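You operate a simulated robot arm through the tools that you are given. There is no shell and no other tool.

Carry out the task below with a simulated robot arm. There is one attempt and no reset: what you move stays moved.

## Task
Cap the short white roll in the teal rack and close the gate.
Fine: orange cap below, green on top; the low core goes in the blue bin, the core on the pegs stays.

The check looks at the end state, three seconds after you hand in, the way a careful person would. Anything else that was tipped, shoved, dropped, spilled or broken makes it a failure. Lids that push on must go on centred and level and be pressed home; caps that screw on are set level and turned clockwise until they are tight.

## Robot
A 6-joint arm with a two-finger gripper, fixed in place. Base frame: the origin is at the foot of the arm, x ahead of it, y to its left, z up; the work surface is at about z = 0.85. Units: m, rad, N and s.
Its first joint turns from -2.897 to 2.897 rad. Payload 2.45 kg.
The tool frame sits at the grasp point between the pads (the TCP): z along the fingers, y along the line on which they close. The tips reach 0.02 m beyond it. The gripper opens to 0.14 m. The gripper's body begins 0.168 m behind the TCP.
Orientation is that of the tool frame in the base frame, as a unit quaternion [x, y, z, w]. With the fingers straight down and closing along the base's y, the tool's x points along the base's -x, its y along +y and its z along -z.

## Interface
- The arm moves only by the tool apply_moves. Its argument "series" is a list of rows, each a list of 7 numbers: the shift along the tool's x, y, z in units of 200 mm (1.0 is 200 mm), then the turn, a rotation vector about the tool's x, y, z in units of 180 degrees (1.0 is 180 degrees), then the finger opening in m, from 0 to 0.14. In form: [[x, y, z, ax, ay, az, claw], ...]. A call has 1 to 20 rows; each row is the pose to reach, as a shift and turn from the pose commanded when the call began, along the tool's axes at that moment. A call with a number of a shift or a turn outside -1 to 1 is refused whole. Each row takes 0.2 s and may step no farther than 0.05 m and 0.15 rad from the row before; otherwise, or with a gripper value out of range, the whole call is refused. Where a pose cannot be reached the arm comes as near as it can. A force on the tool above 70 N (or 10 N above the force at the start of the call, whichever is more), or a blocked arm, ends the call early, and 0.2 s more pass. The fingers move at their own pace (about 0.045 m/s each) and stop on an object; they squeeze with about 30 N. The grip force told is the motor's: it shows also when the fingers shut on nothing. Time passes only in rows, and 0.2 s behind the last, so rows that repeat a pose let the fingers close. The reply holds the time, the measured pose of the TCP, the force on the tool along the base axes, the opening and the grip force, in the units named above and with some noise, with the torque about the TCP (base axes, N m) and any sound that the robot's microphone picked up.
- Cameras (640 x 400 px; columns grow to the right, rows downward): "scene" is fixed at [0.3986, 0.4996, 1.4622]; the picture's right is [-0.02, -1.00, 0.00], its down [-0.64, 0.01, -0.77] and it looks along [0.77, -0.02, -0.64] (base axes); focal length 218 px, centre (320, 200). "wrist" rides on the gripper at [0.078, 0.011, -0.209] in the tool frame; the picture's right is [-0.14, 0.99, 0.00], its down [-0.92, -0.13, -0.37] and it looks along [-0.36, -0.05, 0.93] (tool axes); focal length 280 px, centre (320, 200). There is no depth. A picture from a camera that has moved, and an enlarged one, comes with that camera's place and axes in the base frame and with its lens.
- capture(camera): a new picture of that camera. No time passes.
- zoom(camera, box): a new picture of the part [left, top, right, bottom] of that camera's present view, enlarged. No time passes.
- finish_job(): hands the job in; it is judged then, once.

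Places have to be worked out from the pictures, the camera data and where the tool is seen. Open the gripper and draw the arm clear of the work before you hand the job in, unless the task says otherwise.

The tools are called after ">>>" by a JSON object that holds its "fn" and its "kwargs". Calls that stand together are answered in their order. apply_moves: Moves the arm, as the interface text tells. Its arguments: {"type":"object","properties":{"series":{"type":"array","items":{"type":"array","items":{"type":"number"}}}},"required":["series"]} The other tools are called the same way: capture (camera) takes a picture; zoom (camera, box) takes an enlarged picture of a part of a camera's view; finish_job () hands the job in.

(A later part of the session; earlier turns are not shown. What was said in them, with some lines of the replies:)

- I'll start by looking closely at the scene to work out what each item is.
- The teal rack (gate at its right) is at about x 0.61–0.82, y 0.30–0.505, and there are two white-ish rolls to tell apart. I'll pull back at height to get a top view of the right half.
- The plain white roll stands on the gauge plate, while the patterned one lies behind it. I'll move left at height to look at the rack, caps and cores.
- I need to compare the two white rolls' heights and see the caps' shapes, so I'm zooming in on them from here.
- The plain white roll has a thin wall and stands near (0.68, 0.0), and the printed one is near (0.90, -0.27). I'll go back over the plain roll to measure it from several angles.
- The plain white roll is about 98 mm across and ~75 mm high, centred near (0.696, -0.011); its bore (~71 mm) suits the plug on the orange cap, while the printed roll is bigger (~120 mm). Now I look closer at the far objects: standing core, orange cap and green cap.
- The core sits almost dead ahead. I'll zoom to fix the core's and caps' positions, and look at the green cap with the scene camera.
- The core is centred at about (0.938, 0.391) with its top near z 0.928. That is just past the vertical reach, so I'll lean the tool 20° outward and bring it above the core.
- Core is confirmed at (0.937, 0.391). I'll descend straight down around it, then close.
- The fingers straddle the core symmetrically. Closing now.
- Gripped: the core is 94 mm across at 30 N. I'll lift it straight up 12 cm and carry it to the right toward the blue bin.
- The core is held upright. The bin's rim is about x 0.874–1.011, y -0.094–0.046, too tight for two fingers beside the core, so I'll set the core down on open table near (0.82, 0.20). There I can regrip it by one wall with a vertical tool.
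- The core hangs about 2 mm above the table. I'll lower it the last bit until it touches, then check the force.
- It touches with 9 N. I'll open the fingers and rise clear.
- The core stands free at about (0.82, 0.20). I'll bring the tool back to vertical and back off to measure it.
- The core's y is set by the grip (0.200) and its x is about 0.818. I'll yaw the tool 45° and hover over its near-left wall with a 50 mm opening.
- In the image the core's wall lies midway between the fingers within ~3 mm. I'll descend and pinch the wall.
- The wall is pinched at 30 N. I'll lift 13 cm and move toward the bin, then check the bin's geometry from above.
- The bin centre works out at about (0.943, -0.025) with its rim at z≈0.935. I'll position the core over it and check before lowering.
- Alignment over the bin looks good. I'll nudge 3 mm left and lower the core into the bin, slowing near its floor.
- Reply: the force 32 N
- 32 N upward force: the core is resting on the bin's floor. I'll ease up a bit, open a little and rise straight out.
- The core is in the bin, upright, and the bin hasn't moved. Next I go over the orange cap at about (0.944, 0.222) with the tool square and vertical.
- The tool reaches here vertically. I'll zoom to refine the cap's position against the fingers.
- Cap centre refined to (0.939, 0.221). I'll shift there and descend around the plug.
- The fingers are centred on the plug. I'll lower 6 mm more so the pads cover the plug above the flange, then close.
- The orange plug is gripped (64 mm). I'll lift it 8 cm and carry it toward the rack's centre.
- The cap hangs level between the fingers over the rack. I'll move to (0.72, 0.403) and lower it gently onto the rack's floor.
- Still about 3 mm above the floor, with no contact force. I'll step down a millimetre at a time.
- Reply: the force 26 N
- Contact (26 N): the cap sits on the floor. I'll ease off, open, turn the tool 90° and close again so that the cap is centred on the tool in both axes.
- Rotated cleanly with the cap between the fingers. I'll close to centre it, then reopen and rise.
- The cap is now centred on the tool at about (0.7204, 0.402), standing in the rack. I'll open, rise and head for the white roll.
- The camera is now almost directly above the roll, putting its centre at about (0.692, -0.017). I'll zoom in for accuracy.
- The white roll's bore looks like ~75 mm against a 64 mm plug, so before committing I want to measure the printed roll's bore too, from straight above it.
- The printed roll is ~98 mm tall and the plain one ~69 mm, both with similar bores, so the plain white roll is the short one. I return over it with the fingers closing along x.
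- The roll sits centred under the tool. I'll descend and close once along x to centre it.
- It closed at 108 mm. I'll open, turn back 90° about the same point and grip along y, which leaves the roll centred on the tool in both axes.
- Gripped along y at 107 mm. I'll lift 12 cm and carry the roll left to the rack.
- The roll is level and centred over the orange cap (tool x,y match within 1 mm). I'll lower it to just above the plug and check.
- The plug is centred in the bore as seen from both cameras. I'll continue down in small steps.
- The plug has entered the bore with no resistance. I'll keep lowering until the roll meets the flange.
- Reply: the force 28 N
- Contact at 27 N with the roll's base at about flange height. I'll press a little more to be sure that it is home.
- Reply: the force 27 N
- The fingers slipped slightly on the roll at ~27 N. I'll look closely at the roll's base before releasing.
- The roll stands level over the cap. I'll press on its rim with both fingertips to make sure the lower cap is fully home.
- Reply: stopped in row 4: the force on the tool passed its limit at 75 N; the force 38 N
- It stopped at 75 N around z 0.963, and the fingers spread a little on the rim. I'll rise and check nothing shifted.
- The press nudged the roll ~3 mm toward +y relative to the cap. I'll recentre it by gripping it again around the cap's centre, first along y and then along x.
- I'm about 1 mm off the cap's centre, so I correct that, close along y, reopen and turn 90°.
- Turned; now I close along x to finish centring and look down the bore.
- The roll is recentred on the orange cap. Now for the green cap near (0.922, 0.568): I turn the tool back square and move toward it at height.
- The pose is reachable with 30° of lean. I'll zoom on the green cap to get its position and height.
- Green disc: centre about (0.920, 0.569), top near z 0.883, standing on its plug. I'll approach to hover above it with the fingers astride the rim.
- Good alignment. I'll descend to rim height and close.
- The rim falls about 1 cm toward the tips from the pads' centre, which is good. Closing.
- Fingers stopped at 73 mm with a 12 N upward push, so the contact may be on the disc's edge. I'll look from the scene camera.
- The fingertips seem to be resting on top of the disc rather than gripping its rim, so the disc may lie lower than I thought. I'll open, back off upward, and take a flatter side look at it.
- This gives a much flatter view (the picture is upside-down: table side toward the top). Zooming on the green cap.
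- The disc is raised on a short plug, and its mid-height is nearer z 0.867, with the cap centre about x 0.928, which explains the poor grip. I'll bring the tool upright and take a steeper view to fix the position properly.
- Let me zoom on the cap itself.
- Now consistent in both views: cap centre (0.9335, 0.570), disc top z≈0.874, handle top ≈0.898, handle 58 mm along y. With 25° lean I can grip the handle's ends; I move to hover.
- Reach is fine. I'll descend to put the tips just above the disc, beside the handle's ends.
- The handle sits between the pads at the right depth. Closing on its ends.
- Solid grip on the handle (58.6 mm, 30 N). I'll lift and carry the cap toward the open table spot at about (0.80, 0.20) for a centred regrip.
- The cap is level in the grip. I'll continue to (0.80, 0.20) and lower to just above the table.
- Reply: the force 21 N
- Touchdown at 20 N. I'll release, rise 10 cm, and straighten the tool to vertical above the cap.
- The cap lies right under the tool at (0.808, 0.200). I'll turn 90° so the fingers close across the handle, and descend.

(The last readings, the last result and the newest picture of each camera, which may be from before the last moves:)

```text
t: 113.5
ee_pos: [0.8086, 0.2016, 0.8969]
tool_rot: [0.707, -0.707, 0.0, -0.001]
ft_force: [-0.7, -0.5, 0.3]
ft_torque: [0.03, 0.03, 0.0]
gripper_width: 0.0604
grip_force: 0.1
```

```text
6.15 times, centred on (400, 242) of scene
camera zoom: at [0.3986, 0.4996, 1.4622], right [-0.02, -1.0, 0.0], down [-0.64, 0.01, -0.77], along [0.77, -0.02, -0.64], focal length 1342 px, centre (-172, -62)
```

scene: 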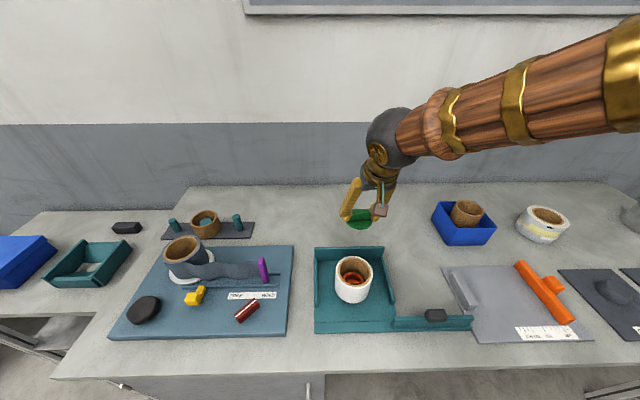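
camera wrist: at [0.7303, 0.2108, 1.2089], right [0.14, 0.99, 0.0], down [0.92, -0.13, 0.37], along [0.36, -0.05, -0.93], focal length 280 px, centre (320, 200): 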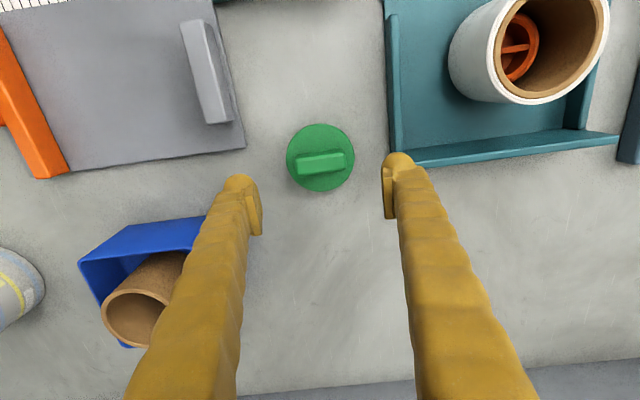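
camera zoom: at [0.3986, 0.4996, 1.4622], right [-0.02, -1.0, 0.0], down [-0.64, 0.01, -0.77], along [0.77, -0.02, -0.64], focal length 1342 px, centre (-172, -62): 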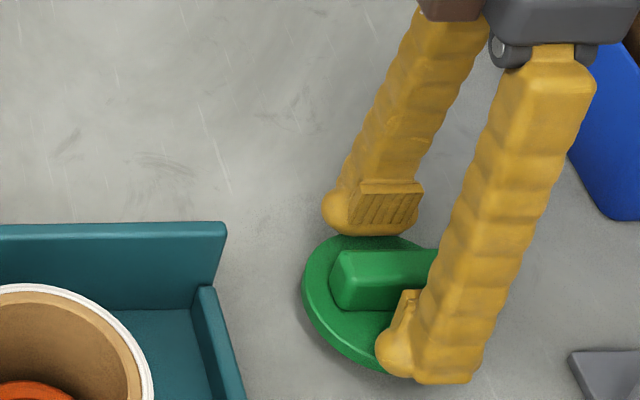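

The handle is centred and y was already fixed by the previous grip, so closing across the handle here centres the cap completely. Closing.

>>> {"fn": "apply_moves", "kwargs": {"series": [[0, 0, 0, 0, 0, 0, 0.04], [0, 0, 0, 0, 0, 0, 0.02], [0, 0, 0, 0, 0, 0, 0.005], [0, 0, 0, 0, 0, 0, 0.005], [0, 0, 0, 0, 0, 0, 0.005]]}}

>>> {"fn": "zoom", "kwargs": {"camera": "wrist", "box": [200, 110, 440, 260]}}

```text
t: 114.7
ee_pos: [0.808, 0.1999, 0.8967]
tool_rot: [-0.707, 0.707, 0.0, 0.0]
ft_force: [1.2, -0.6, 0.1]
ft_torque: [-0.01, 0.02, -0.03]
gripper_width: 0.0203
grip_force: 29.8
```

```text
2.67 times, centred on (320, 185) of wrist
camera zoom: at [0.798, 0.1219, 1.1057], right [-0.99, 0.14, 0.0], down [0.13, 0.92, 0.37], along [0.05, 0.37, -0.93], focal length 748 px, centre (320, 240)
```

zoom: 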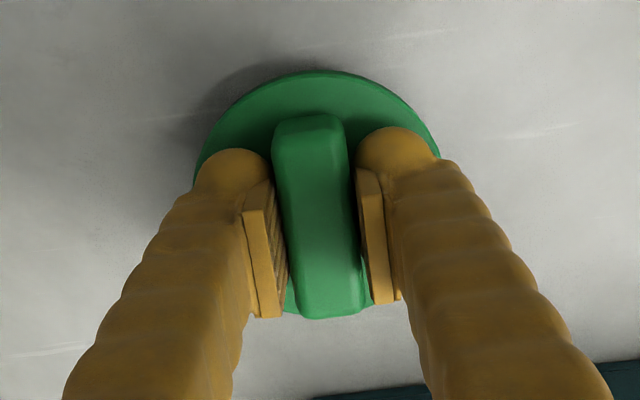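

Handle gripped (20.3 mm). I'll lift the cap 12.5 cm and bring it over the roll.

>>> {"fn": "apply_moves", "kwargs": {"series": [[0, 0, -0.15, 0, 0, 0, 0.005], [0, 0, -0.35, 0, 0, 0, 0.005], [0, 0, -0.55, 0, 0, 0, 0.005], [0, 0, -0.625, 0, 0, 0, 0.005], [-0.18, 0.08, -0.625, 0, 0, 0, 0.005], [-0.36, 0.16, -0.625, 0, 0, 0, 0.005], [-0.54, 0.24, -0.625, 0, 0, 0, 0.005], [-0.72, 0.32, -0.625, 0, 0, 0, 0.005], [-0.86, 0.38, -0.625, 0, 0, 0, 0.005], [-0.96, 0.42, -0.625, 0, 0, 0, 0.005], [-0.96, 0.42, -0.625, 0, 0, 0, 0.005]]}}

>>> {"fn": "capture", "kwargs": {"camera": "wrist"}}

>>> {"fn": "zoom", "kwargs": {"camera": "scene", "box": [310, 220, 410, 315]}}

```text
t: 117.1
ee_pos: [0.7242, 0.3917, 1.0234]
tool_rot: [0.708, -0.707, 0.0, 0.0]
ft_force: [0.3, -0.1, -2.0]
ft_torque: [0.0, 0.0, -0.01]
gripper_width: 0.0202
grip_force: 30.0
```

```text
taken
camera wrist: at [0.7136, 0.3137, 1.2306], right [-0.99, 0.14, 0.0], down [0.13, 0.92, 0.37], along [0.05, 0.37, -0.93], focal length 280 px, centre (320, 200)
```

wrist: 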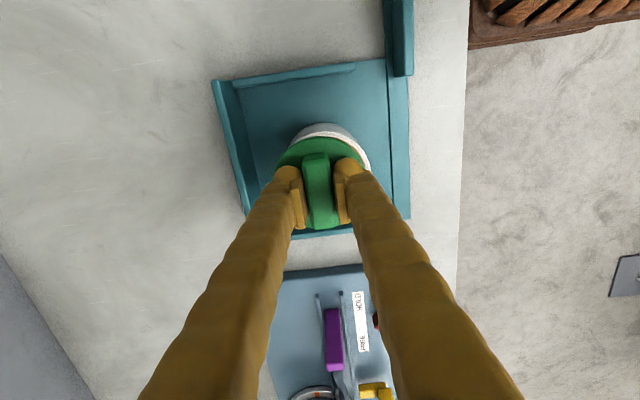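

```text
4.21 times, centred on (360, 268) of scene
camera zoom: at [0.3986, 0.4996, 1.4622], right [-0.02, -1.0, 0.0], down [-0.64, 0.01, -0.77], along [0.77, -0.02, -0.64], focal length 918 px, centre (152, -84)
```

zoom: 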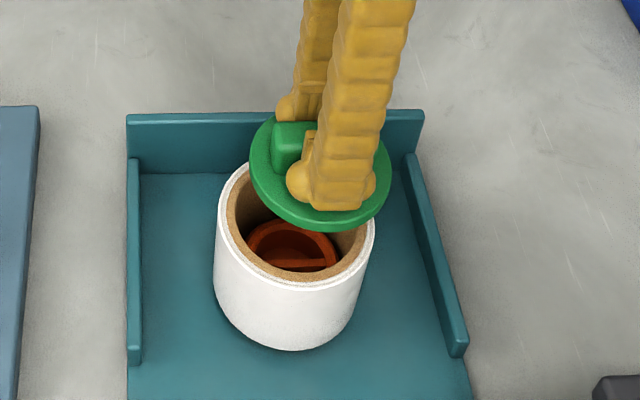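

I'll correct the last centimetre to the roll's centre and lower to just above the rim to check alignment.

>>> {"fn": "apply_moves", "kwargs": {"series": [[-0.0495, 0.0195, 0, 0, 0, 0, 0.005], [-0.0495, 0.0195, 0, 0, 0, 0, 0.005], [-0.0495, 0.0195, 0.08, 0, 0, 0, 0.005], [-0.0495, 0.0195, 0.15, 0, 0, 0, 0.005], [-0.0495, 0.0195, 0.15, 0, 0, 0, 0.005]]}}

>>> {"fn": "zoom", "kwargs": {"camera": "wrist", "box": [240, 90, 400, 240]}}

>>> {"fn": "zoom", "kwargs": {"camera": "scene", "box": [330, 240, 390, 310]}}

```text
t: 118.3
ee_pos: [0.7202, 0.4018, 0.9921]
tool_rot: [-0.707, 0.707, 0.0, 0.001]
ft_force: [0.6, 0.4, -0.8]
ft_torque: [-0.03, 0.02, 0.01]
gripper_width: 0.0205
grip_force: 30.0
```

```text
2.67 times, centred on (320, 165) of wrist
camera zoom: at [0.7098, 0.3236, 1.2008], right [-0.99, 0.14, 0.0], down [0.13, 0.92, 0.37], along [0.05, 0.37, -0.93], focal length 748 px, centre (320, 293)
```

zoom: 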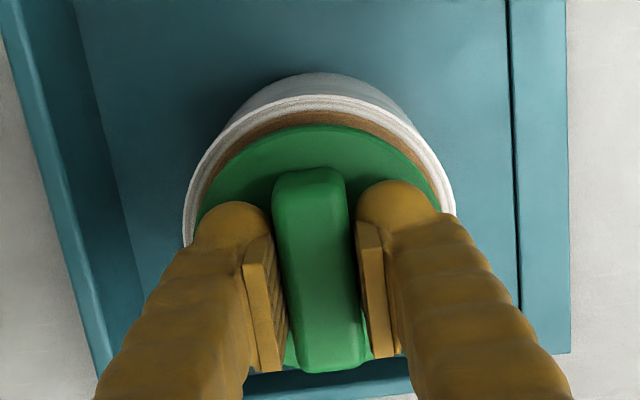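

```text
5.71 times, centred on (360, 275) of scene
camera zoom: at [0.3986, 0.4996, 1.4622], right [-0.02, -1.0, 0.0], down [-0.64, 0.01, -0.77], along [0.77, -0.02, -0.64], focal length 1246 px, centre (91, -229)
```

zoom: 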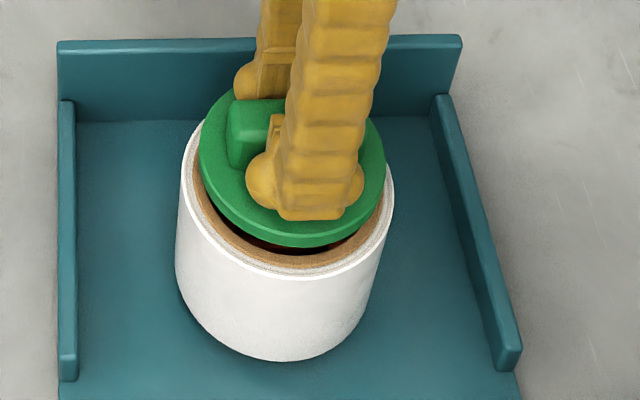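

The cap is centred over the bore. I'll lower in small steps watching the force.

>>> {"fn": "apply_moves", "kwargs": {"series": [[0, 0, 0.02, 0, 0, 0, 0.005], [0, 0, 0.035, 0, 0, 0, 0.005], [0, 0, 0.05, 0, 0, 0, 0.005], [0, 0, 0.06, 0, 0, 0, 0.005], [0, 0, 0.06, 0, 0, 0, 0.005]]}}

>>> {"fn": "zoom", "kwargs": {"camera": "scene", "box": [330, 240, 390, 310]}}

```text
t: 119.5
ee_pos: [0.7209, 0.4025, 0.9811]
tool_rot: [0.708, -0.707, 0.0, -0.001]
ft_force: [0.8, 1.1, -1.1]
ft_torque: [0.01, -0.01, 0.0]
gripper_width: 0.0205
grip_force: 29.7
```

```text
5.71 times, centred on (360, 275) of scene
camera zoom: at [0.3986, 0.4996, 1.4622], right [-0.02, -1.0, 0.0], down [-0.64, 0.01, -0.77], along [0.77, -0.02, -0.64], focal length 1246 px, centre (91, -229)
```

zoom: 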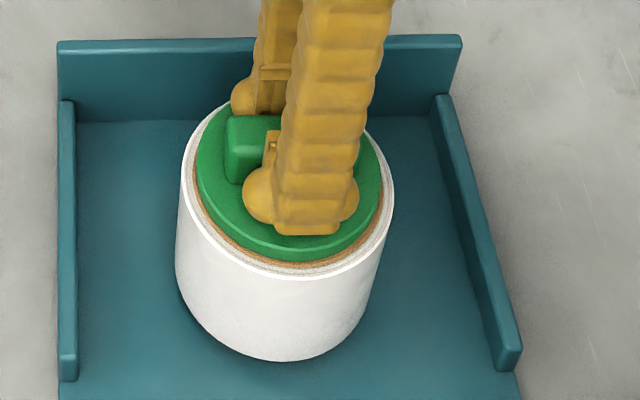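

The plug has gone in without resistance. Continuing down to the seat.

>>> {"fn": "apply_moves", "kwargs": {"series": [[0, 0, 0.01, 0, 0, 0, 0.005], [0, 0, 0.02, 0, 0, 0, 0.005], [0, 0, 0.03, 0, 0, 0, 0.005], [0, 0, 0.04, 0, 0, 0, 0.005], [0, 0, 0.04, 0, 0, 0, 0.005]]}}

>>> {"fn": "zoom", "kwargs": {"camera": "scene", "box": [330, 240, 390, 310]}}

```text
t: 120.5
ee_pos: [0.7215, 0.4028, 0.9774]
tool_rot: [-0.707, 0.707, 0.0, 0.002]
ft_force: [-4.1, -2.3, 17.6]
ft_torque: [-0.09, 0.39, 0.0]
gripper_width: 0.021
grip_force: 30.4
stopped in row 5: the force on the tool passed its limit at 73 N (the readings are from after the stop); the commanded pose is now the measured one
```

```text
5.71 times, centred on (360, 275) of scene
camera zoom: at [0.3986, 0.4996, 1.4622], right [-0.02, -1.0, 0.0], down [-0.64, 0.01, -0.77], along [0.77, -0.02, -0.64], focal length 1246 px, centre (91, -229)
```

zoom: 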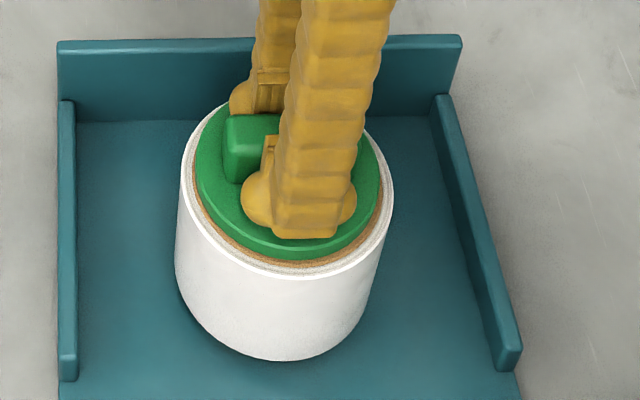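

The cap seated and the press peaked at 73 N. I'll open the fingers, rise and inspect.

>>> {"fn": "apply_moves", "kwargs": {"series": [[0, 0, 0, 0, 0, 0, 0.03], [0, 0, 0, 0, 0, 0, 0.05], [0, 0, 0, 0, 0, 0, 0.06], [0, 0, -0.1, 0, 0, 0, 0.06], [0, 0, -0.3, 0, 0, 0, 0.06], [0, 0, -0.5, 0, 0, 0, 0.06], [0, 0, -0.5, 0, 0, 0, 0.06]]}}

>>> {"fn": "capture", "kwargs": {"camera": "wrist"}}

>>> {"fn": "zoom", "kwargs": {"camera": "wrist", "box": [250, 90, 390, 210]}}

>>> {"fn": "zoom", "kwargs": {"camera": "scene", "box": [330, 245, 380, 310]}}

```text
t: 122.2
ee_pos: [0.7208, 0.4022, 1.0759]
tool_rot: [-0.707, 0.707, 0.0, 0.002]
ft_force: [-0.1, 0.1, -0.4]
ft_torque: [0.02, 0.02, 0.04]
gripper_width: 0.0598
grip_force: 0.1
```

```text
taken
camera wrist: at [0.71, 0.3234, 1.2838], right [-0.99, 0.14, 0.0], down [0.13, 0.92, 0.37], along [0.05, 0.37, -0.93], focal length 280 px, centre (320, 200)
```

wrist: 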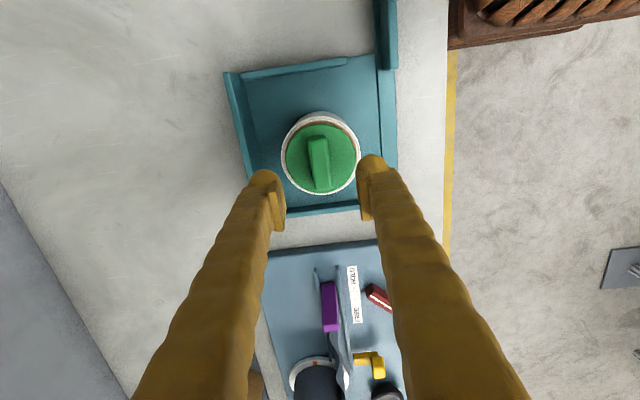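

```text
3.33 times, centred on (320, 150) of wrist
camera zoom: at [0.71, 0.3234, 1.2838], right [-0.99, 0.14, 0.0], down [0.13, 0.92, 0.37], along [0.05, 0.37, -0.93], focal length 935 px, centre (320, 367)
```

zoom: 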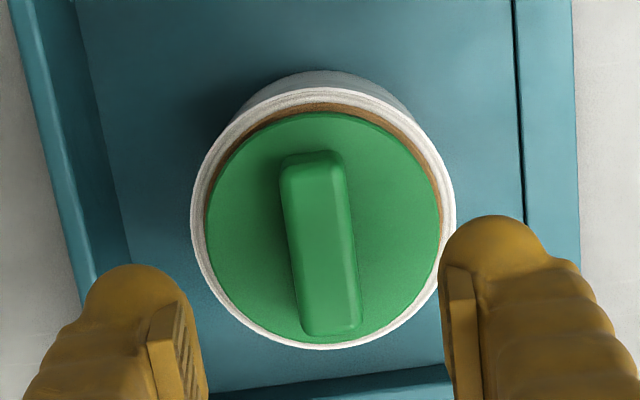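

```text
6.15 times, centred on (355, 278) of scene
camera zoom: at [0.3986, 0.4996, 1.4622], right [-0.02, -1.0, 0.0], down [-0.64, 0.01, -0.77], along [0.77, -0.02, -0.64], focal length 1342 px, centre (105, -277)
```

zoom: 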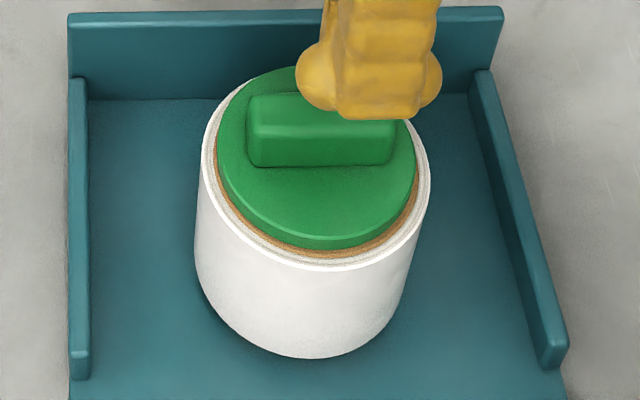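

The green cap sits flat and centred on the roll. Now the gate: I'll turn square and move over its knob near (0.626, 0.203) for a close look.

>>> {"fn": "apply_moves", "kwargs": {"series": [[0, 0, -0.1, 0, 0, 0.04, 0.06], [0.08, 0.05, -0.1, 0, 0, 0.08, 0.08], [0.16, 0.1, -0.1, 0, 0, 0.12, 0.1], [0.25, 0.15, -0.1, 0, 0, 0.165, 0.1], [0.34, 0.2, -0.1, 0, 0, 0.21, 0.1], [0.43, 0.25, -0.1, 0, 0, 0.255, 0.1], [0.52, 0.3, -0.1, 0, 0, 0.3, 0.1], [0.61, 0.35, -0.1, 0, 0, 0.345, 0.1], [0.7, 0.42, -0.1, 0, 0, 0.39, 0.1], [0.8, 0.49, -0.1, 0, 0, 0.435, 0.1], [0.9, 0.55, -0.1, 0, 0, 0.475, 0.1], [0.98, 0.6, -0.1, 0, 0, 0.5, 0.1], [0.98, 0.6, -0.1, 0, 0, 0.5, 0.1]]}}

>>> {"fn": "capture", "kwargs": {"camera": "wrist"}}

>>> {"fn": "zoom", "kwargs": {"camera": "scene", "box": [380, 290, 490, 345]}}

>>> {"fn": "zoom", "kwargs": {"camera": "scene", "box": [330, 245, 380, 310]}}

```text
t: 125.0
ee_pos: [0.6011, 0.2053, 1.0961]
tool_rot: [0.001, 1.0, 0.002, 0.002]
ft_force: [-0.2, -0.4, -0.1]
ft_torque: [0.02, -0.02, 0.02]
gripper_width: 0.1
grip_force: 0.1
```

```text
taken
camera wrist: at [0.5223, 0.2164, 1.3036], right [0.14, 0.99, 0.0], down [0.92, -0.13, 0.37], along [0.37, -0.05, -0.93], focal length 280 px, centre (320, 200)
```

wrist: 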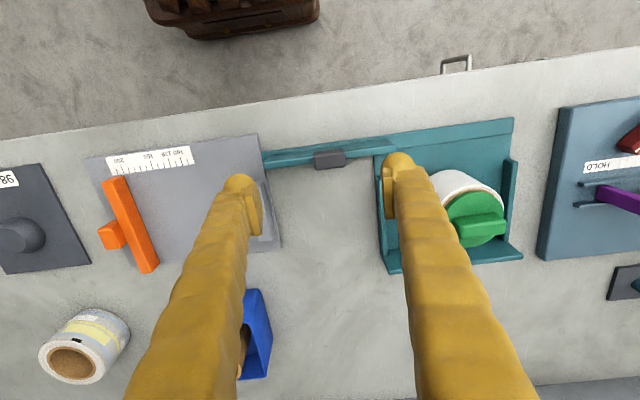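

```text
5.82 times, centred on (435, 318) of scene
camera zoom: at [0.3986, 0.4996, 1.4622], right [-0.02, -1.0, 0.0], down [-0.64, 0.01, -0.77], along [0.77, -0.02, -0.64], focal length 1269 px, centre (-349, -484)
```

zoom: 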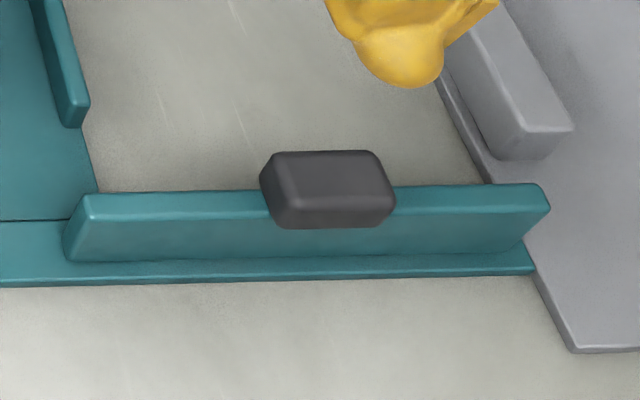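

```text
6.15 times, centred on (355, 278) of scene
camera zoom: at [0.3986, 0.4996, 1.4622], right [-0.02, -1.0, 0.0], down [-0.64, 0.01, -0.77], along [0.77, -0.02, -0.64], focal length 1342 px, centre (105, -277)
```

zoom: 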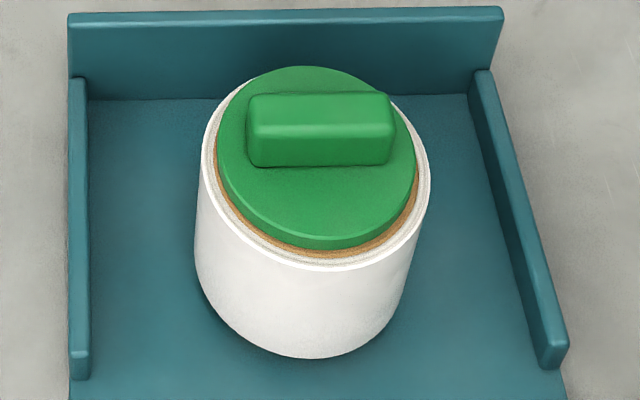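

The knob straddles the gate bar. I'll zoom from the wrist camera to locate it accurately.

>>> {"fn": "zoom", "kwargs": {"camera": "wrist", "box": [250, 120, 420, 210]}}

```text
3.76 times, centred on (335, 165) of wrist
camera zoom: at [0.5223, 0.2164, 1.3036], right [0.14, 0.99, 0.0], down [0.92, -0.13, 0.37], along [0.37, -0.05, -0.93], focal length 1056 px, centre (264, 332)
```

zoom: 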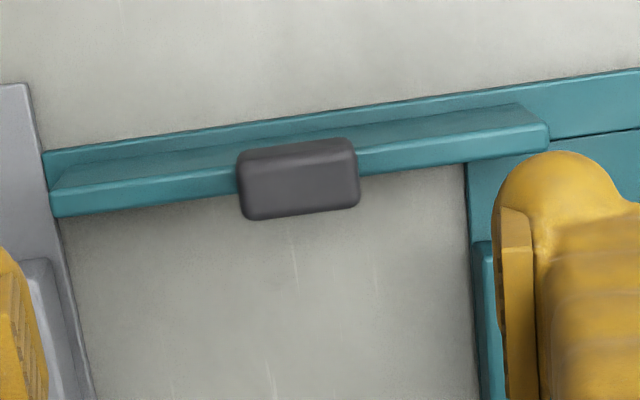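

Triangulating puts the knob's top at about (0.618, 0.217, 0.93). I'll move closer above it to verify.

>>> {"fn": "apply_moves", "kwargs": {"series": [[-0.045, 0.03, 0.2, 0, 0, 0, 0.1], [-0.09, 0.058, 0.4, 0, 0, 0, 0.1], [-0.09, 0.058, 0.4, 0, 0, 0, 0.1]]}}

>>> {"fn": "zoom", "kwargs": {"camera": "wrist", "box": [200, 90, 440, 240]}}

>>> {"fn": "zoom", "kwargs": {"camera": "scene", "box": [380, 270, 490, 345]}}

```text
t: 125.8
ee_pos: [0.6206, 0.2194, 1.015]
tool_rot: [0.0, 1.0, 0.002, 0.002]
ft_force: [-0.5, -0.2, 0.1]
ft_torque: [-0.03, -0.02, -0.02]
gripper_width: 0.1
grip_force: 0.1
```

```text
2.67 times, centred on (320, 165) of wrist
camera zoom: at [0.5411, 0.2293, 1.2229], right [0.14, 0.99, 0.0], down [0.92, -0.13, 0.37], along [0.37, -0.05, -0.93], focal length 748 px, centre (320, 293)
```

zoom: 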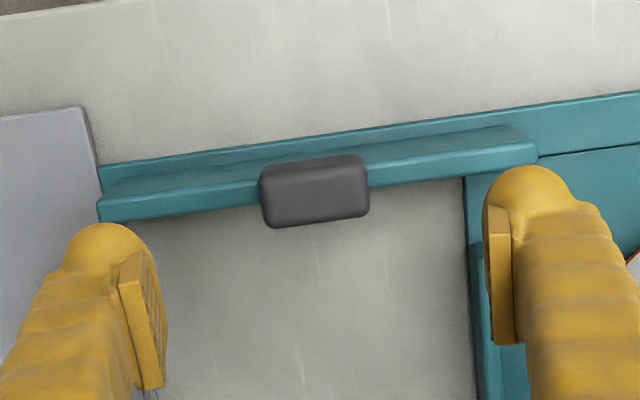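

```text
5.33 times, centred on (435, 308) of scene
camera zoom: at [0.3986, 0.4996, 1.4622], right [-0.02, -1.0, 0.0], down [-0.64, 0.01, -0.77], along [0.77, -0.02, -0.64], focal length 1163 px, centre (-293, -373)
```

zoom: 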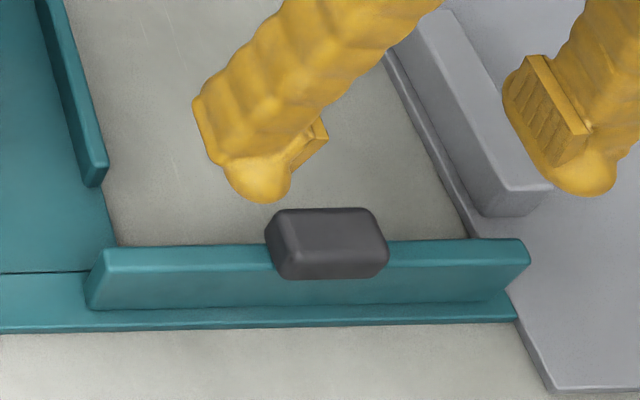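

The knob is right below the tool (0.618, 0.218, top 0.930). I'll descend so that the tips stay above the gate bar, then close on the knob's ends.

>>> {"fn": "apply_moves", "kwargs": {"series": [[0.005, 0, 0.15, 0, 0, 0, 0.1], [0.005, 0, 0.3, 0, 0, 0, 0.1], [0.005, 0, 0.39, 0, 0, 0, 0.1], [0.005, 0, 0.41, 0, 0, 0, 0.1], [0.005, 0, 0.41, 0, 0, 0, 0.1]]}}

>>> {"fn": "zoom", "kwargs": {"camera": "wrist", "box": [200, 110, 440, 260]}}

>>> {"fn": "zoom", "kwargs": {"camera": "scene", "box": [380, 270, 490, 345]}}

```text
t: 127.0
ee_pos: [0.6171, 0.2185, 0.9334]
tool_rot: [0.001, 1.0, 0.002, 0.002]
ft_force: [0.3, -0.6, 0.1]
ft_torque: [0.0, 0.03, 0.01]
gripper_width: 0.0999
grip_force: 0.0
```

```text
2.67 times, centred on (320, 185) of wrist
camera zoom: at [0.5399, 0.2285, 1.1405], right [0.14, 0.99, 0.0], down [0.92, -0.13, 0.37], along [0.37, -0.05, -0.93], focal length 748 px, centre (320, 240)
```

zoom: 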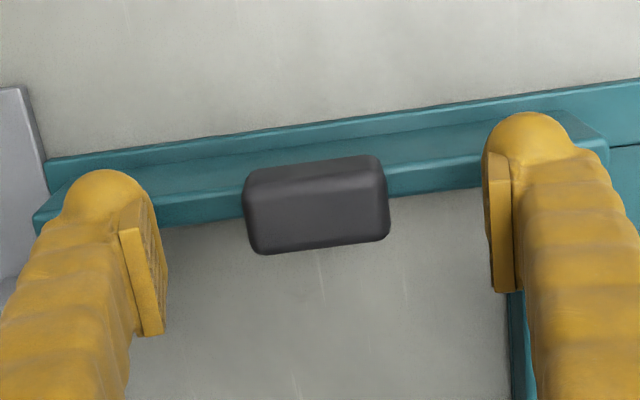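

```text
5.33 times, centred on (435, 308) of scene
camera zoom: at [0.3986, 0.4996, 1.4622], right [-0.02, -1.0, 0.0], down [-0.64, 0.01, -0.77], along [0.77, -0.02, -0.64], focal length 1163 px, centre (-293, -373)
```

zoom: 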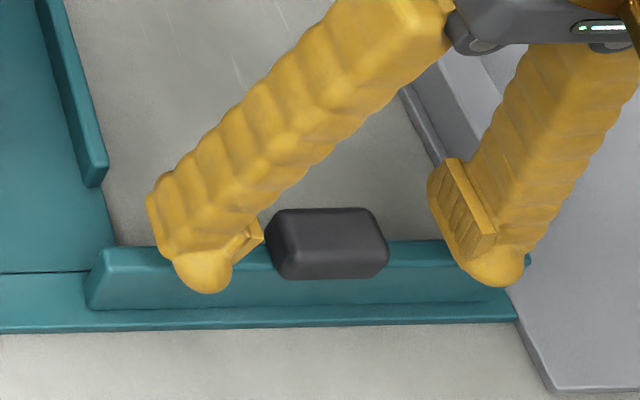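

Fingers are astride the knob with no contact yet. Closing on it.

>>> {"fn": "apply_moves", "kwargs": {"series": [[0, 0, 0, 0, 0, 0, 0.08], [0, 0, 0, 0, 0, 0, 0.06], [0, 0, 0, 0, 0, 0, 0.04], [0, 0, 0, 0, 0, 0, 0.03], [0, 0, 0, 0, 0, 0, 0.03], [0, 0, 0, 0, 0, 0, 0.03]]}}

>>> {"fn": "zoom", "kwargs": {"camera": "scene", "box": [380, 270, 490, 345]}}

```text
t: 128.3
ee_pos: [0.6195, 0.2179, 0.933]
tool_rot: [0.0, 1.0, 0.001, 0.002]
ft_force: [0.2, 0.7, -0.5]
ft_torque: [0.0, 0.05, 0.01]
gripper_width: 0.044
grip_force: 45.0
```

```text
5.33 times, centred on (435, 308) of scene
camera zoom: at [0.3986, 0.4996, 1.4622], right [-0.02, -1.0, 0.0], down [-0.64, 0.01, -0.77], along [0.77, -0.02, -0.64], focal length 1163 px, centre (-293, -373)
```

zoom: 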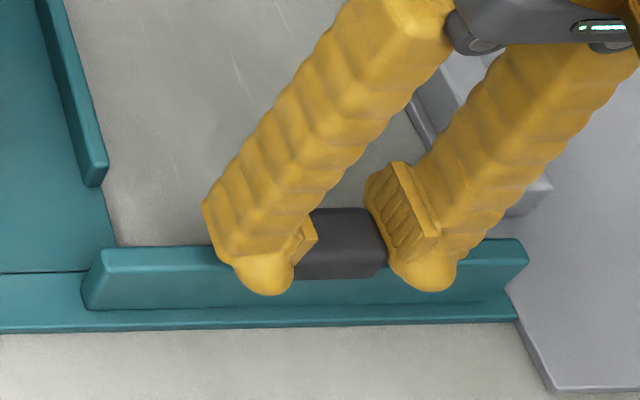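

Knob gripped (44 mm). I'll slide the gate 3 cm to the left (+y) as a first test of the resistance.

>>> {"fn": "apply_moves", "kwargs": {"series": [[0, 0.05, 0, 0, 0, 0, 0.03], [0, 0.1, 0, 0, 0, 0, 0.03], [0, 0.15, 0, 0, 0, 0, 0.03], [0, 0.15, 0, 0, 0, 0, 0.03]]}}

>>> {"fn": "zoom", "kwargs": {"camera": "scene", "box": [310, 250, 490, 345]}}

```text
t: 129.3
ee_pos: [0.6189, 0.2493, 0.9329]
tool_rot: [0.0, 1.0, 0.003, 0.002]
ft_force: [-1.7, 0.2, 3.0]
ft_torque: [-0.04, 0.01, 0.02]
gripper_width: 0.0441
grip_force: 45.3
```

```text
3.56 times, centred on (400, 298) of scene
camera zoom: at [0.3986, 0.4996, 1.4622], right [-0.02, -1.0, 0.0], down [-0.64, 0.01, -0.77], along [0.77, -0.02, -0.64], focal length 775 px, centre (36, -147)
```

zoom: 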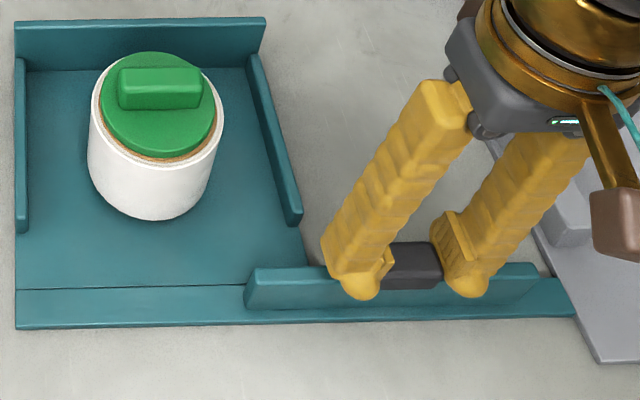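

The gate slides freely. I'll continue to about 18 cm total travel.

>>> {"fn": "apply_moves", "kwargs": {"series": [[0, 0.1, 0, 0, 0, 0, 0.03], [0, 0.2, 0, 0, 0, 0, 0.03], [0, 0.3, 0, 0, 0, 0, 0.03], [0, 0.4, 0, 0, 0, 0, 0.03], [0, 0.5, 0, 0, 0, 0, 0.03], [0, 0.6, 0, 0, 0, 0, 0.03], [0, 0.7, 0, 0, 0, 0, 0.03], [0, 0.75, 0, 0, 0, 0, 0.03], [0, 0.75, 0, 0, 0, 0, 0.03]]}}

>>> {"fn": "zoom", "kwargs": {"camera": "scene", "box": [300, 250, 480, 345]}}

>>> {"fn": "capture", "kwargs": {"camera": "wrist"}}

```text
t: 131.3
ee_pos: [0.6204, 0.3982, 0.9331]
tool_rot: [0.0, 1.0, 0.001, 0.001]
ft_force: [7.2, -19.7, -30.3]
ft_torque: [-0.22, -0.13, 0.12]
gripper_width: 0.0439
grip_force: 45.5
```

```text
3.56 times, centred on (390, 298) of scene
camera zoom: at [0.3986, 0.4996, 1.4622], right [-0.02, -1.0, 0.0], down [-0.64, 0.01, -0.77], along [0.77, -0.02, -0.64], focal length 775 px, centre (71, -147)
```

zoom: 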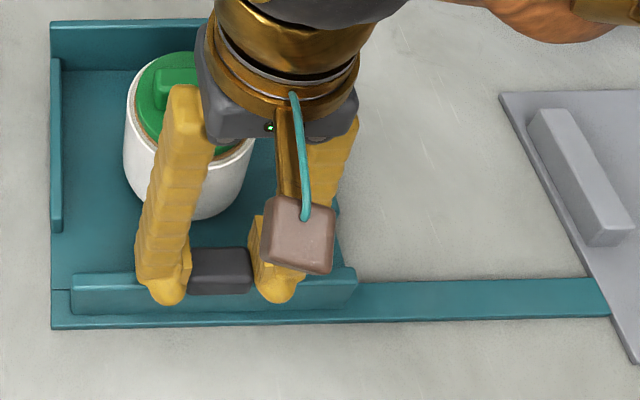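

```text
taken
camera wrist: at [0.5401, 0.4083, 1.1409], right [0.14, 0.99, 0.0], down [0.92, -0.13, 0.37], along [0.37, -0.05, -0.93], focal length 280 px, centre (320, 200)
```

wrist: 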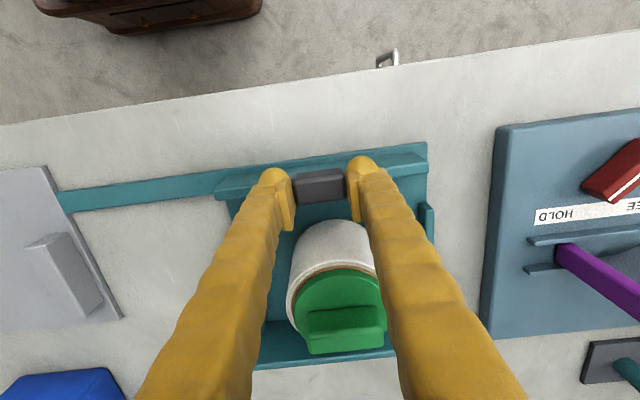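

At 18 cm the resistance rises to ~20 N and about 1 cm still seems to remain before the opening is fully covered. I'll push on in 2 mm steps.

>>> {"fn": "apply_moves", "kwargs": {"series": [[0, 0.01, 0, 0, 0, 0, 0.03], [0, 0.02, 0, 0, 0, 0, 0.03], [0, 0.02, 0, 0, 0, 0, 0.03]]}}

```text
t: 131.9
ee_pos: [0.6175, 0.3971, 0.9342]
tool_rot: [0.0, 1.0, 0.0, 0.001]
ft_force: [1.3, -12.9, 1.6]
ft_torque: [-0.19, -0.1, 0.05]
gripper_width: 0.0439
grip_force: 45.4
stopped in row 2: the force on the tool passed its limit at 75 N (the readings are from after the stop); the commanded pose is now the measured one
```

It hit a hard stop (75 N) with the knob at y≈0.397, which matches the gate spanning the opening. I'll let go of the knob, rise and look at the gate unobstructed.

>>> {"fn": "apply_moves", "kwargs": {"series": [[0, 0, 0, 0, 0, 0, 0.05], [0, 0, 0, 0, 0, 0, 0.07], [0, 0, 0, 0, 0, 0, 0.08], [0, 0, 0, 0, 0, 0, 0.08], [0, 0, -0.15, 0, 0, 0, 0.08], [0, 0, -0.35, 0, 0, 0, 0.08], [0.1, 0, -0.55, 0, 0, 0, 0.08], [0.2, 0, -0.75, 0, 0, 0, 0.08], [0.2, -0.2, -0.75, 0, 0, 0, 0.08], [0.2, -0.4, -0.75, 0, 0, 0, 0.08], [0.2, -0.6, -0.75, 0, 0, 0, 0.08], [0.2, -0.6, -0.75, 0, 0, 0, 0.08]]}}

>>> {"fn": "capture", "kwargs": {"camera": "scene"}}

>>> {"fn": "zoom", "kwargs": {"camera": "scene", "box": [300, 240, 420, 345]}}

>>> {"fn": "capture", "kwargs": {"camera": "wrist"}}

```text
t: 134.5
ee_pos: [0.5776, 0.2777, 1.0815]
tool_rot: [-0.001, 1.0, 0.0, 0.001]
ft_force: [0.2, 1.0, -0.3]
ft_torque: [0.0, 0.03, -0.01]
gripper_width: 0.0802
grip_force: 0.0
```

```text
taken
```

scene: 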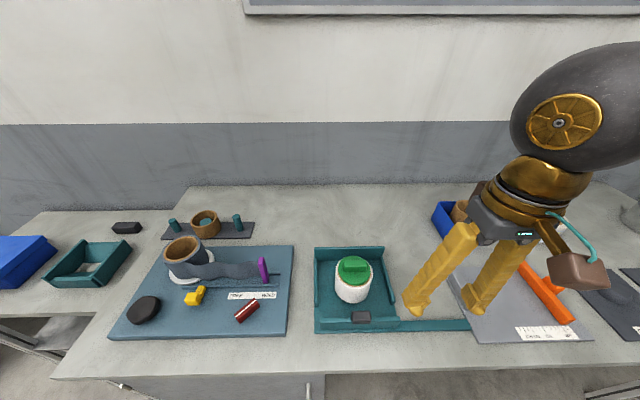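

```text
3.81 times, centred on (360, 292) of scene
camera zoom: at [0.3986, 0.4996, 1.4622], right [-0.02, -1.0, 0.0], down [-0.64, 0.01, -0.77], along [0.77, -0.02, -0.64], focal length 831 px, centre (168, -152)
```

zoom: 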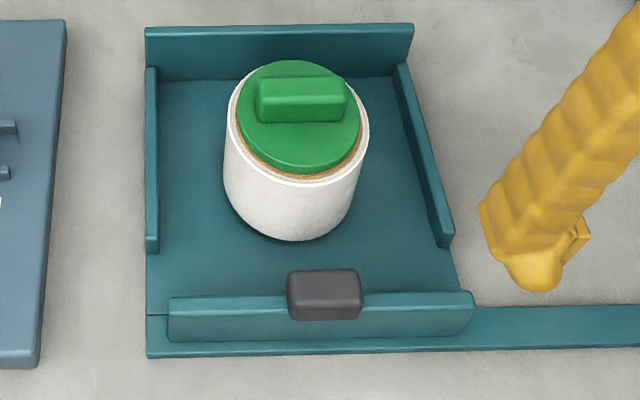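

```text
taken
camera wrist: at [0.4994, 0.289, 1.2906], right [0.14, 0.99, 0.0], down [0.92, -0.13, 0.37], along [0.37, -0.05, -0.93], focal length 280 px, centre (320, 200)
```

wrist: 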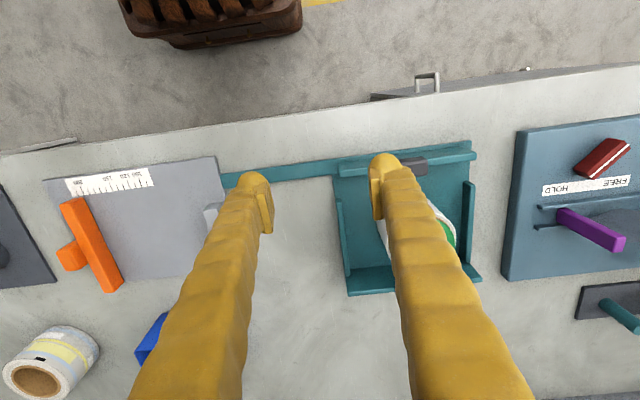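

The gate covers the opening, though its left end is ~1.4 cm inside the strip's end. To be sure that it is really at its stop and not jammed, I'll push on the gate's right end with closed fingers.

>>> {"fn": "apply_moves", "kwargs": {"series": [[-0.05, -0.03, 0, 0, 0, 0, 0.06], [-0.12, -0.06, 0, 0, 0, 0, 0.04], [-0.203, -0.09, 0, 0, 0, 0, 0.02], [-0.203, -0.09, 0.1, 0, 0, 0, 0.0], [-0.203, -0.09, 0.2, 0, 0, 0, 0.0], [-0.203, -0.09, 0.4, 0, 0, 0, 0.0], [-0.203, -0.09, 0.6, 0, 0, 0, 0.0], [-0.203, -0.09, 0.8, 0, 0, 0, 0.0], [-0.203, -0.09, 0.908, 0, 0, 0, 0.0], [-0.203, -0.09, 0.908, 0, 0, 0, 0.0]]}}

>>> {"fn": "zoom", "kwargs": {"camera": "scene", "box": [320, 250, 440, 345]}}

>>> {"fn": "capture", "kwargs": {"camera": "wrist"}}

```text
t: 136.7
ee_pos: [0.6197, 0.2603, 0.902]
tool_rot: [0.001, 1.0, 0.0, 0.0]
ft_force: [0.5, -0.5, -0.2]
ft_torque: [-0.01, -0.01, -0.02]
gripper_width: 0.0
grip_force: 29.4
```

```text
4.21 times, centred on (380, 298) of scene
camera zoom: at [0.3986, 0.4996, 1.4622], right [-0.02, -1.0, 0.0], down [-0.64, 0.01, -0.77], along [0.77, -0.02, -0.64], focal length 918 px, centre (67, -210)
```

zoom: 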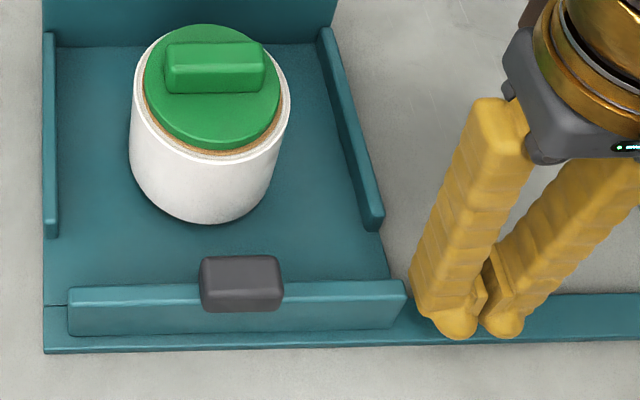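

```text
taken
camera wrist: at [0.5406, 0.2717, 1.11], right [0.14, 0.99, 0.0], down [0.92, -0.13, 0.37], along [0.37, -0.05, -0.93], focal length 280 px, centre (320, 200)
```

wrist: 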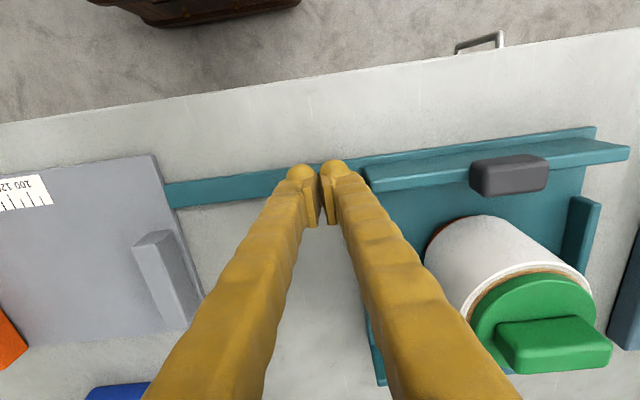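

The closed fingers are beside the gate's right end. I'll push gently toward +y.

>>> {"fn": "apply_moves", "kwargs": {"series": [[0, 0.02, 0, 0, 0, 0, 0], [0, 0.04, 0, 0, 0, 0, 0], [0, 0.055, 0, 0, 0, 0, 0], [0, 0.065, 0, 0, 0, 0, 0], [0, 0.075, 0, 0, 0, 0, 0], [0, 0.085, 0, 0, 0, 0, 0], [0, 0.085, 0, 0, 0, 0, 0]]}}

>>> {"fn": "zoom", "kwargs": {"camera": "scene", "box": [320, 250, 440, 345]}}

```text
t: 138.3
ee_pos: [0.6182, 0.2753, 0.9022]
tool_rot: [-0.001, 1.0, -0.001, 0.001]
ft_force: [4.2, -70.1, 13.2]
ft_torque: [0.52, 0.05, 0.02]
gripper_width: 0.0
grip_force: 29.1
```

```text
4.21 times, centred on (380, 298) of scene
camera zoom: at [0.3986, 0.4996, 1.4622], right [-0.02, -1.0, 0.0], down [-0.64, 0.01, -0.77], along [0.77, -0.02, -0.64], focal length 918 px, centre (67, -210)
```

zoom: 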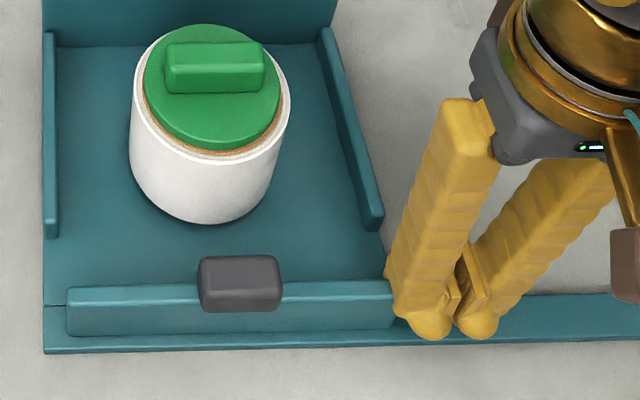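

70 N moved it by no more than a millimetre, so the gate is at its end stop, closed. I'll back off, rise and withdraw.

>>> {"fn": "apply_moves", "kwargs": {"series": [[0, -0.05, 0, 0, 0, 0, 0], [0, -0.1, 0, 0, 0, 0, 0], [0, -0.1, -0.2, 0, 0, 0, 0.02], [0, -0.1, -0.4, 0, 0, 0, 0.04], [0, -0.1, -0.6, 0, 0, 0, 0.06], [0, -0.1, -0.8, 0, 0, 0, 0.08], [0, -0.2, -1.0, 0, 0, 0, 0.1], [0, -0.4, -1.0, 0, 0, 0, 0.1], [0, -0.6, -1.0, 0, 0, 0, 0.1], [0, -0.8, -1.0, 0, 0, 0, 0.1], [0, -1.0, -1.0, 0, 0, 0, 0.1], [0, -1.0, -1.0, 0, 0, 0, 0.1]]}}

>>> {"fn": "apply_moves", "kwargs": {"series": [[0, -0.2, -0.2, 0, 0, 0, 0.1], [0, -0.4, -0.4, 0, 0, 0, 0.1], [0, -0.6, -0.5, 0, 0, 0, 0.1], [0, -0.8, -0.5, 0, 0, 0, 0.1], [0, -0.8, -0.5, 0, 0, 0, 0.1]]}}

>>> {"fn": "capture", "kwargs": {"camera": "scene"}}

>>> {"fn": "zoom", "kwargs": {"camera": "scene", "box": [305, 240, 405, 340]}}

>>> {"fn": "zoom", "kwargs": {"camera": "scene", "box": [420, 190, 580, 290]}}

>>> {"fn": "zoom", "kwargs": {"camera": "scene", "box": [335, 250, 385, 310]}}

```text
t: 140.9
ee_pos: [0.6184, 0.0778, 1.1014]
tool_rot: [0.0, 1.0, 0.0, 0.001]
ft_force: [-0.1, 0.6, 0.6]
ft_torque: [-0.02, 0.03, 0.01]
gripper_width: 0.1
grip_force: 0.0
```

```text
refused: row 1 steps farther than a row can; nothing moved
```

```text
taken
```

scene: 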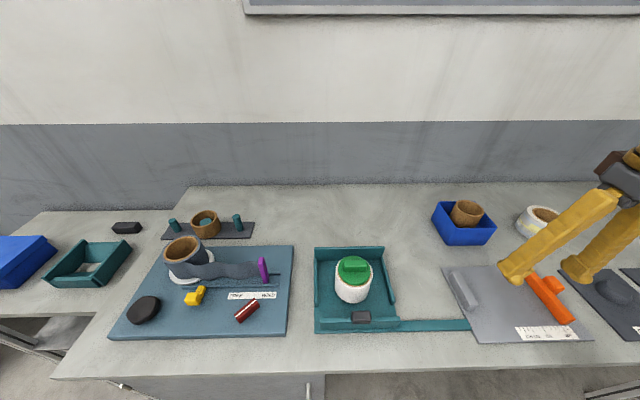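

```text
4.00 times, centred on (355, 290) of scene
camera zoom: at [0.3986, 0.4996, 1.4622], right [-0.02, -1.0, 0.0], down [-0.64, 0.01, -0.77], along [0.77, -0.02, -0.64], focal length 872 px, centre (180, -160)
```

zoom: 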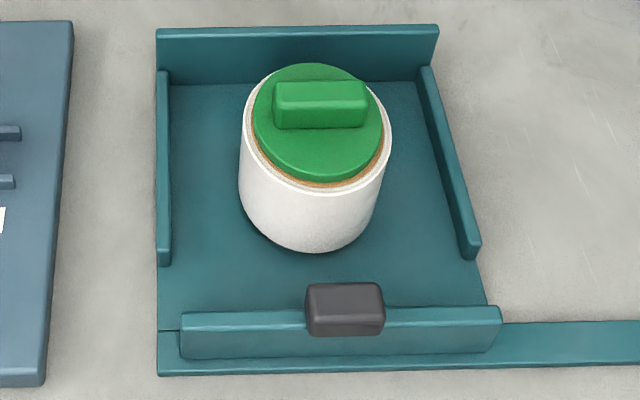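

```text
4.00 times, centred on (500, 240) of scene
camera zoom: at [0.3986, 0.4996, 1.4622], right [-0.02, -1.0, 0.0], down [-0.64, 0.01, -0.77], along [0.77, -0.02, -0.64], focal length 872 px, centre (-400, 40)
```

zoom: 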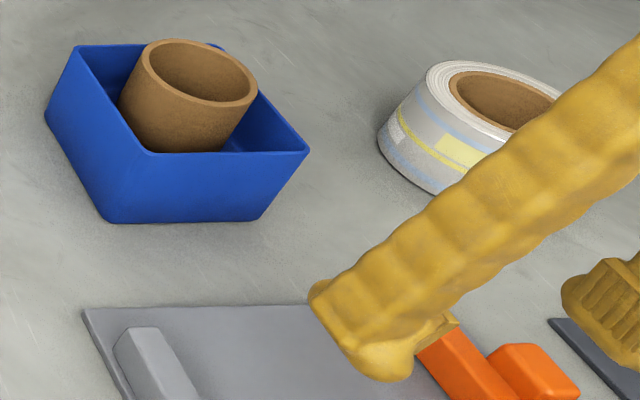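

```text
6.67 times, centred on (360, 280) of scene
camera zoom: at [0.3986, 0.4996, 1.4622], right [-0.02, -1.0, 0.0], down [-0.64, 0.01, -0.77], along [0.77, -0.02, -0.64], focal length 1454 px, centre (53, -333)
```

zoom: 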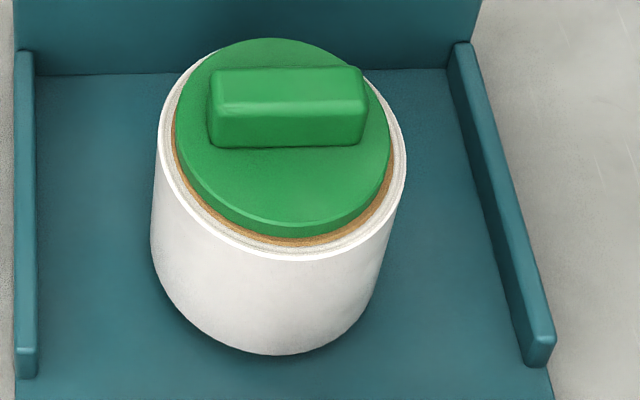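

Everything looks right: the gate is closed, the capped roll is level and centred, the core is in the blue bin and the peg core is untouched. The last retreat was refused for step size, so I'll move the arm further clear with smaller steps.

>>> {"fn": "apply_moves", "kwargs": {"series": [[0, -0.1, -0.1, 0, 0, 0, 0.1], [0, -0.25, -0.2, 0, 0, 0, 0.1], [0, -0.4, -0.3, 0, 0, 0, 0.1], [0, -0.55, -0.4, 0, 0, 0, 0.1], [0, -0.7, -0.5, 0, 0, 0, 0.1], [0, -0.85, -0.5, 0, 0, 0, 0.1], [0, -1.0, -0.5, 0, 0, 0, 0.1], [0, -1.0, -0.5, 0, 0, 0, 0.1]]}}

>>> {"fn": "capture", "kwargs": {"camera": "scene"}}

>>> {"fn": "zoom", "kwargs": {"camera": "scene", "box": [430, 185, 590, 345]}}

```text
t: 142.7
ee_pos: [0.6186, -0.122, 1.2009]
tool_rot: [0.0, 1.0, -0.001, 0.001]
ft_force: [1.1, 0.4, -0.1]
ft_torque: [0.0, 0.04, 0.0]
gripper_width: 0.1002
grip_force: 0.0
```

```text
taken
```

scene: 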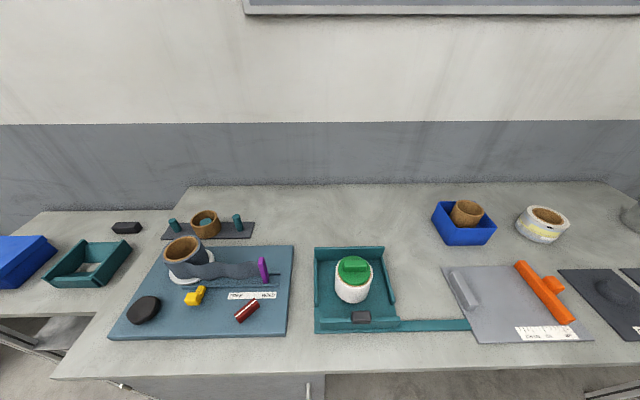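

```text
2.50 times, centred on (510, 265) of scene
camera zoom: at [0.3986, 0.4996, 1.4622], right [-0.02, -1.0, 0.0], down [-0.64, 0.01, -0.77], along [0.77, -0.02, -0.64], focal length 545 px, centre (-155, 38)
```

zoom: 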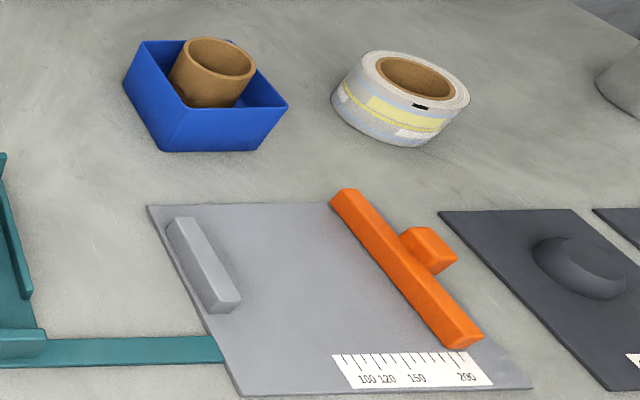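

The arm is clear with the gripper open, and the scene matches the task: orange cap below and green cap on top of the short white roll in the teal rack, gate closed, low core in the blue bin, peg core and everything else in place. I'm handing in.

>>> {"fn": "finish_job", "kwargs": {}}

```text
The job is handed in.
```

I finished the task and handed it in; I haven't seen the check's result.

- **Roll:** the plain white roll stands in the teal rack. I took it as the short one because it measured about 75 mm tall against about 98 mm for the printed roll.
- **Caps:** the orange cap is in the bottom and the green cap is on top. The plugs slid into the core without resistance. I pressed on the roll's rim and on the green cap until the force limit stopped the arm, at about 75 N and 73 N. The rim press shifted the roll about 3 mm sideways, so I recentred it over the orange cap before fitting the green one.
- **Gate:** it is slid across to its stop. It ends about 1.4 cm short of the end of its strip, but pushing on it with 70 N moved it no more than a millimetre, so I judged it closed.
- **Cores:** the core that stood on the table is upright in the open blue bin. The core on the pegs was not touched.

In the final camera view, nothing else appeared tipped or moved. The arm is clear with the gripper open.
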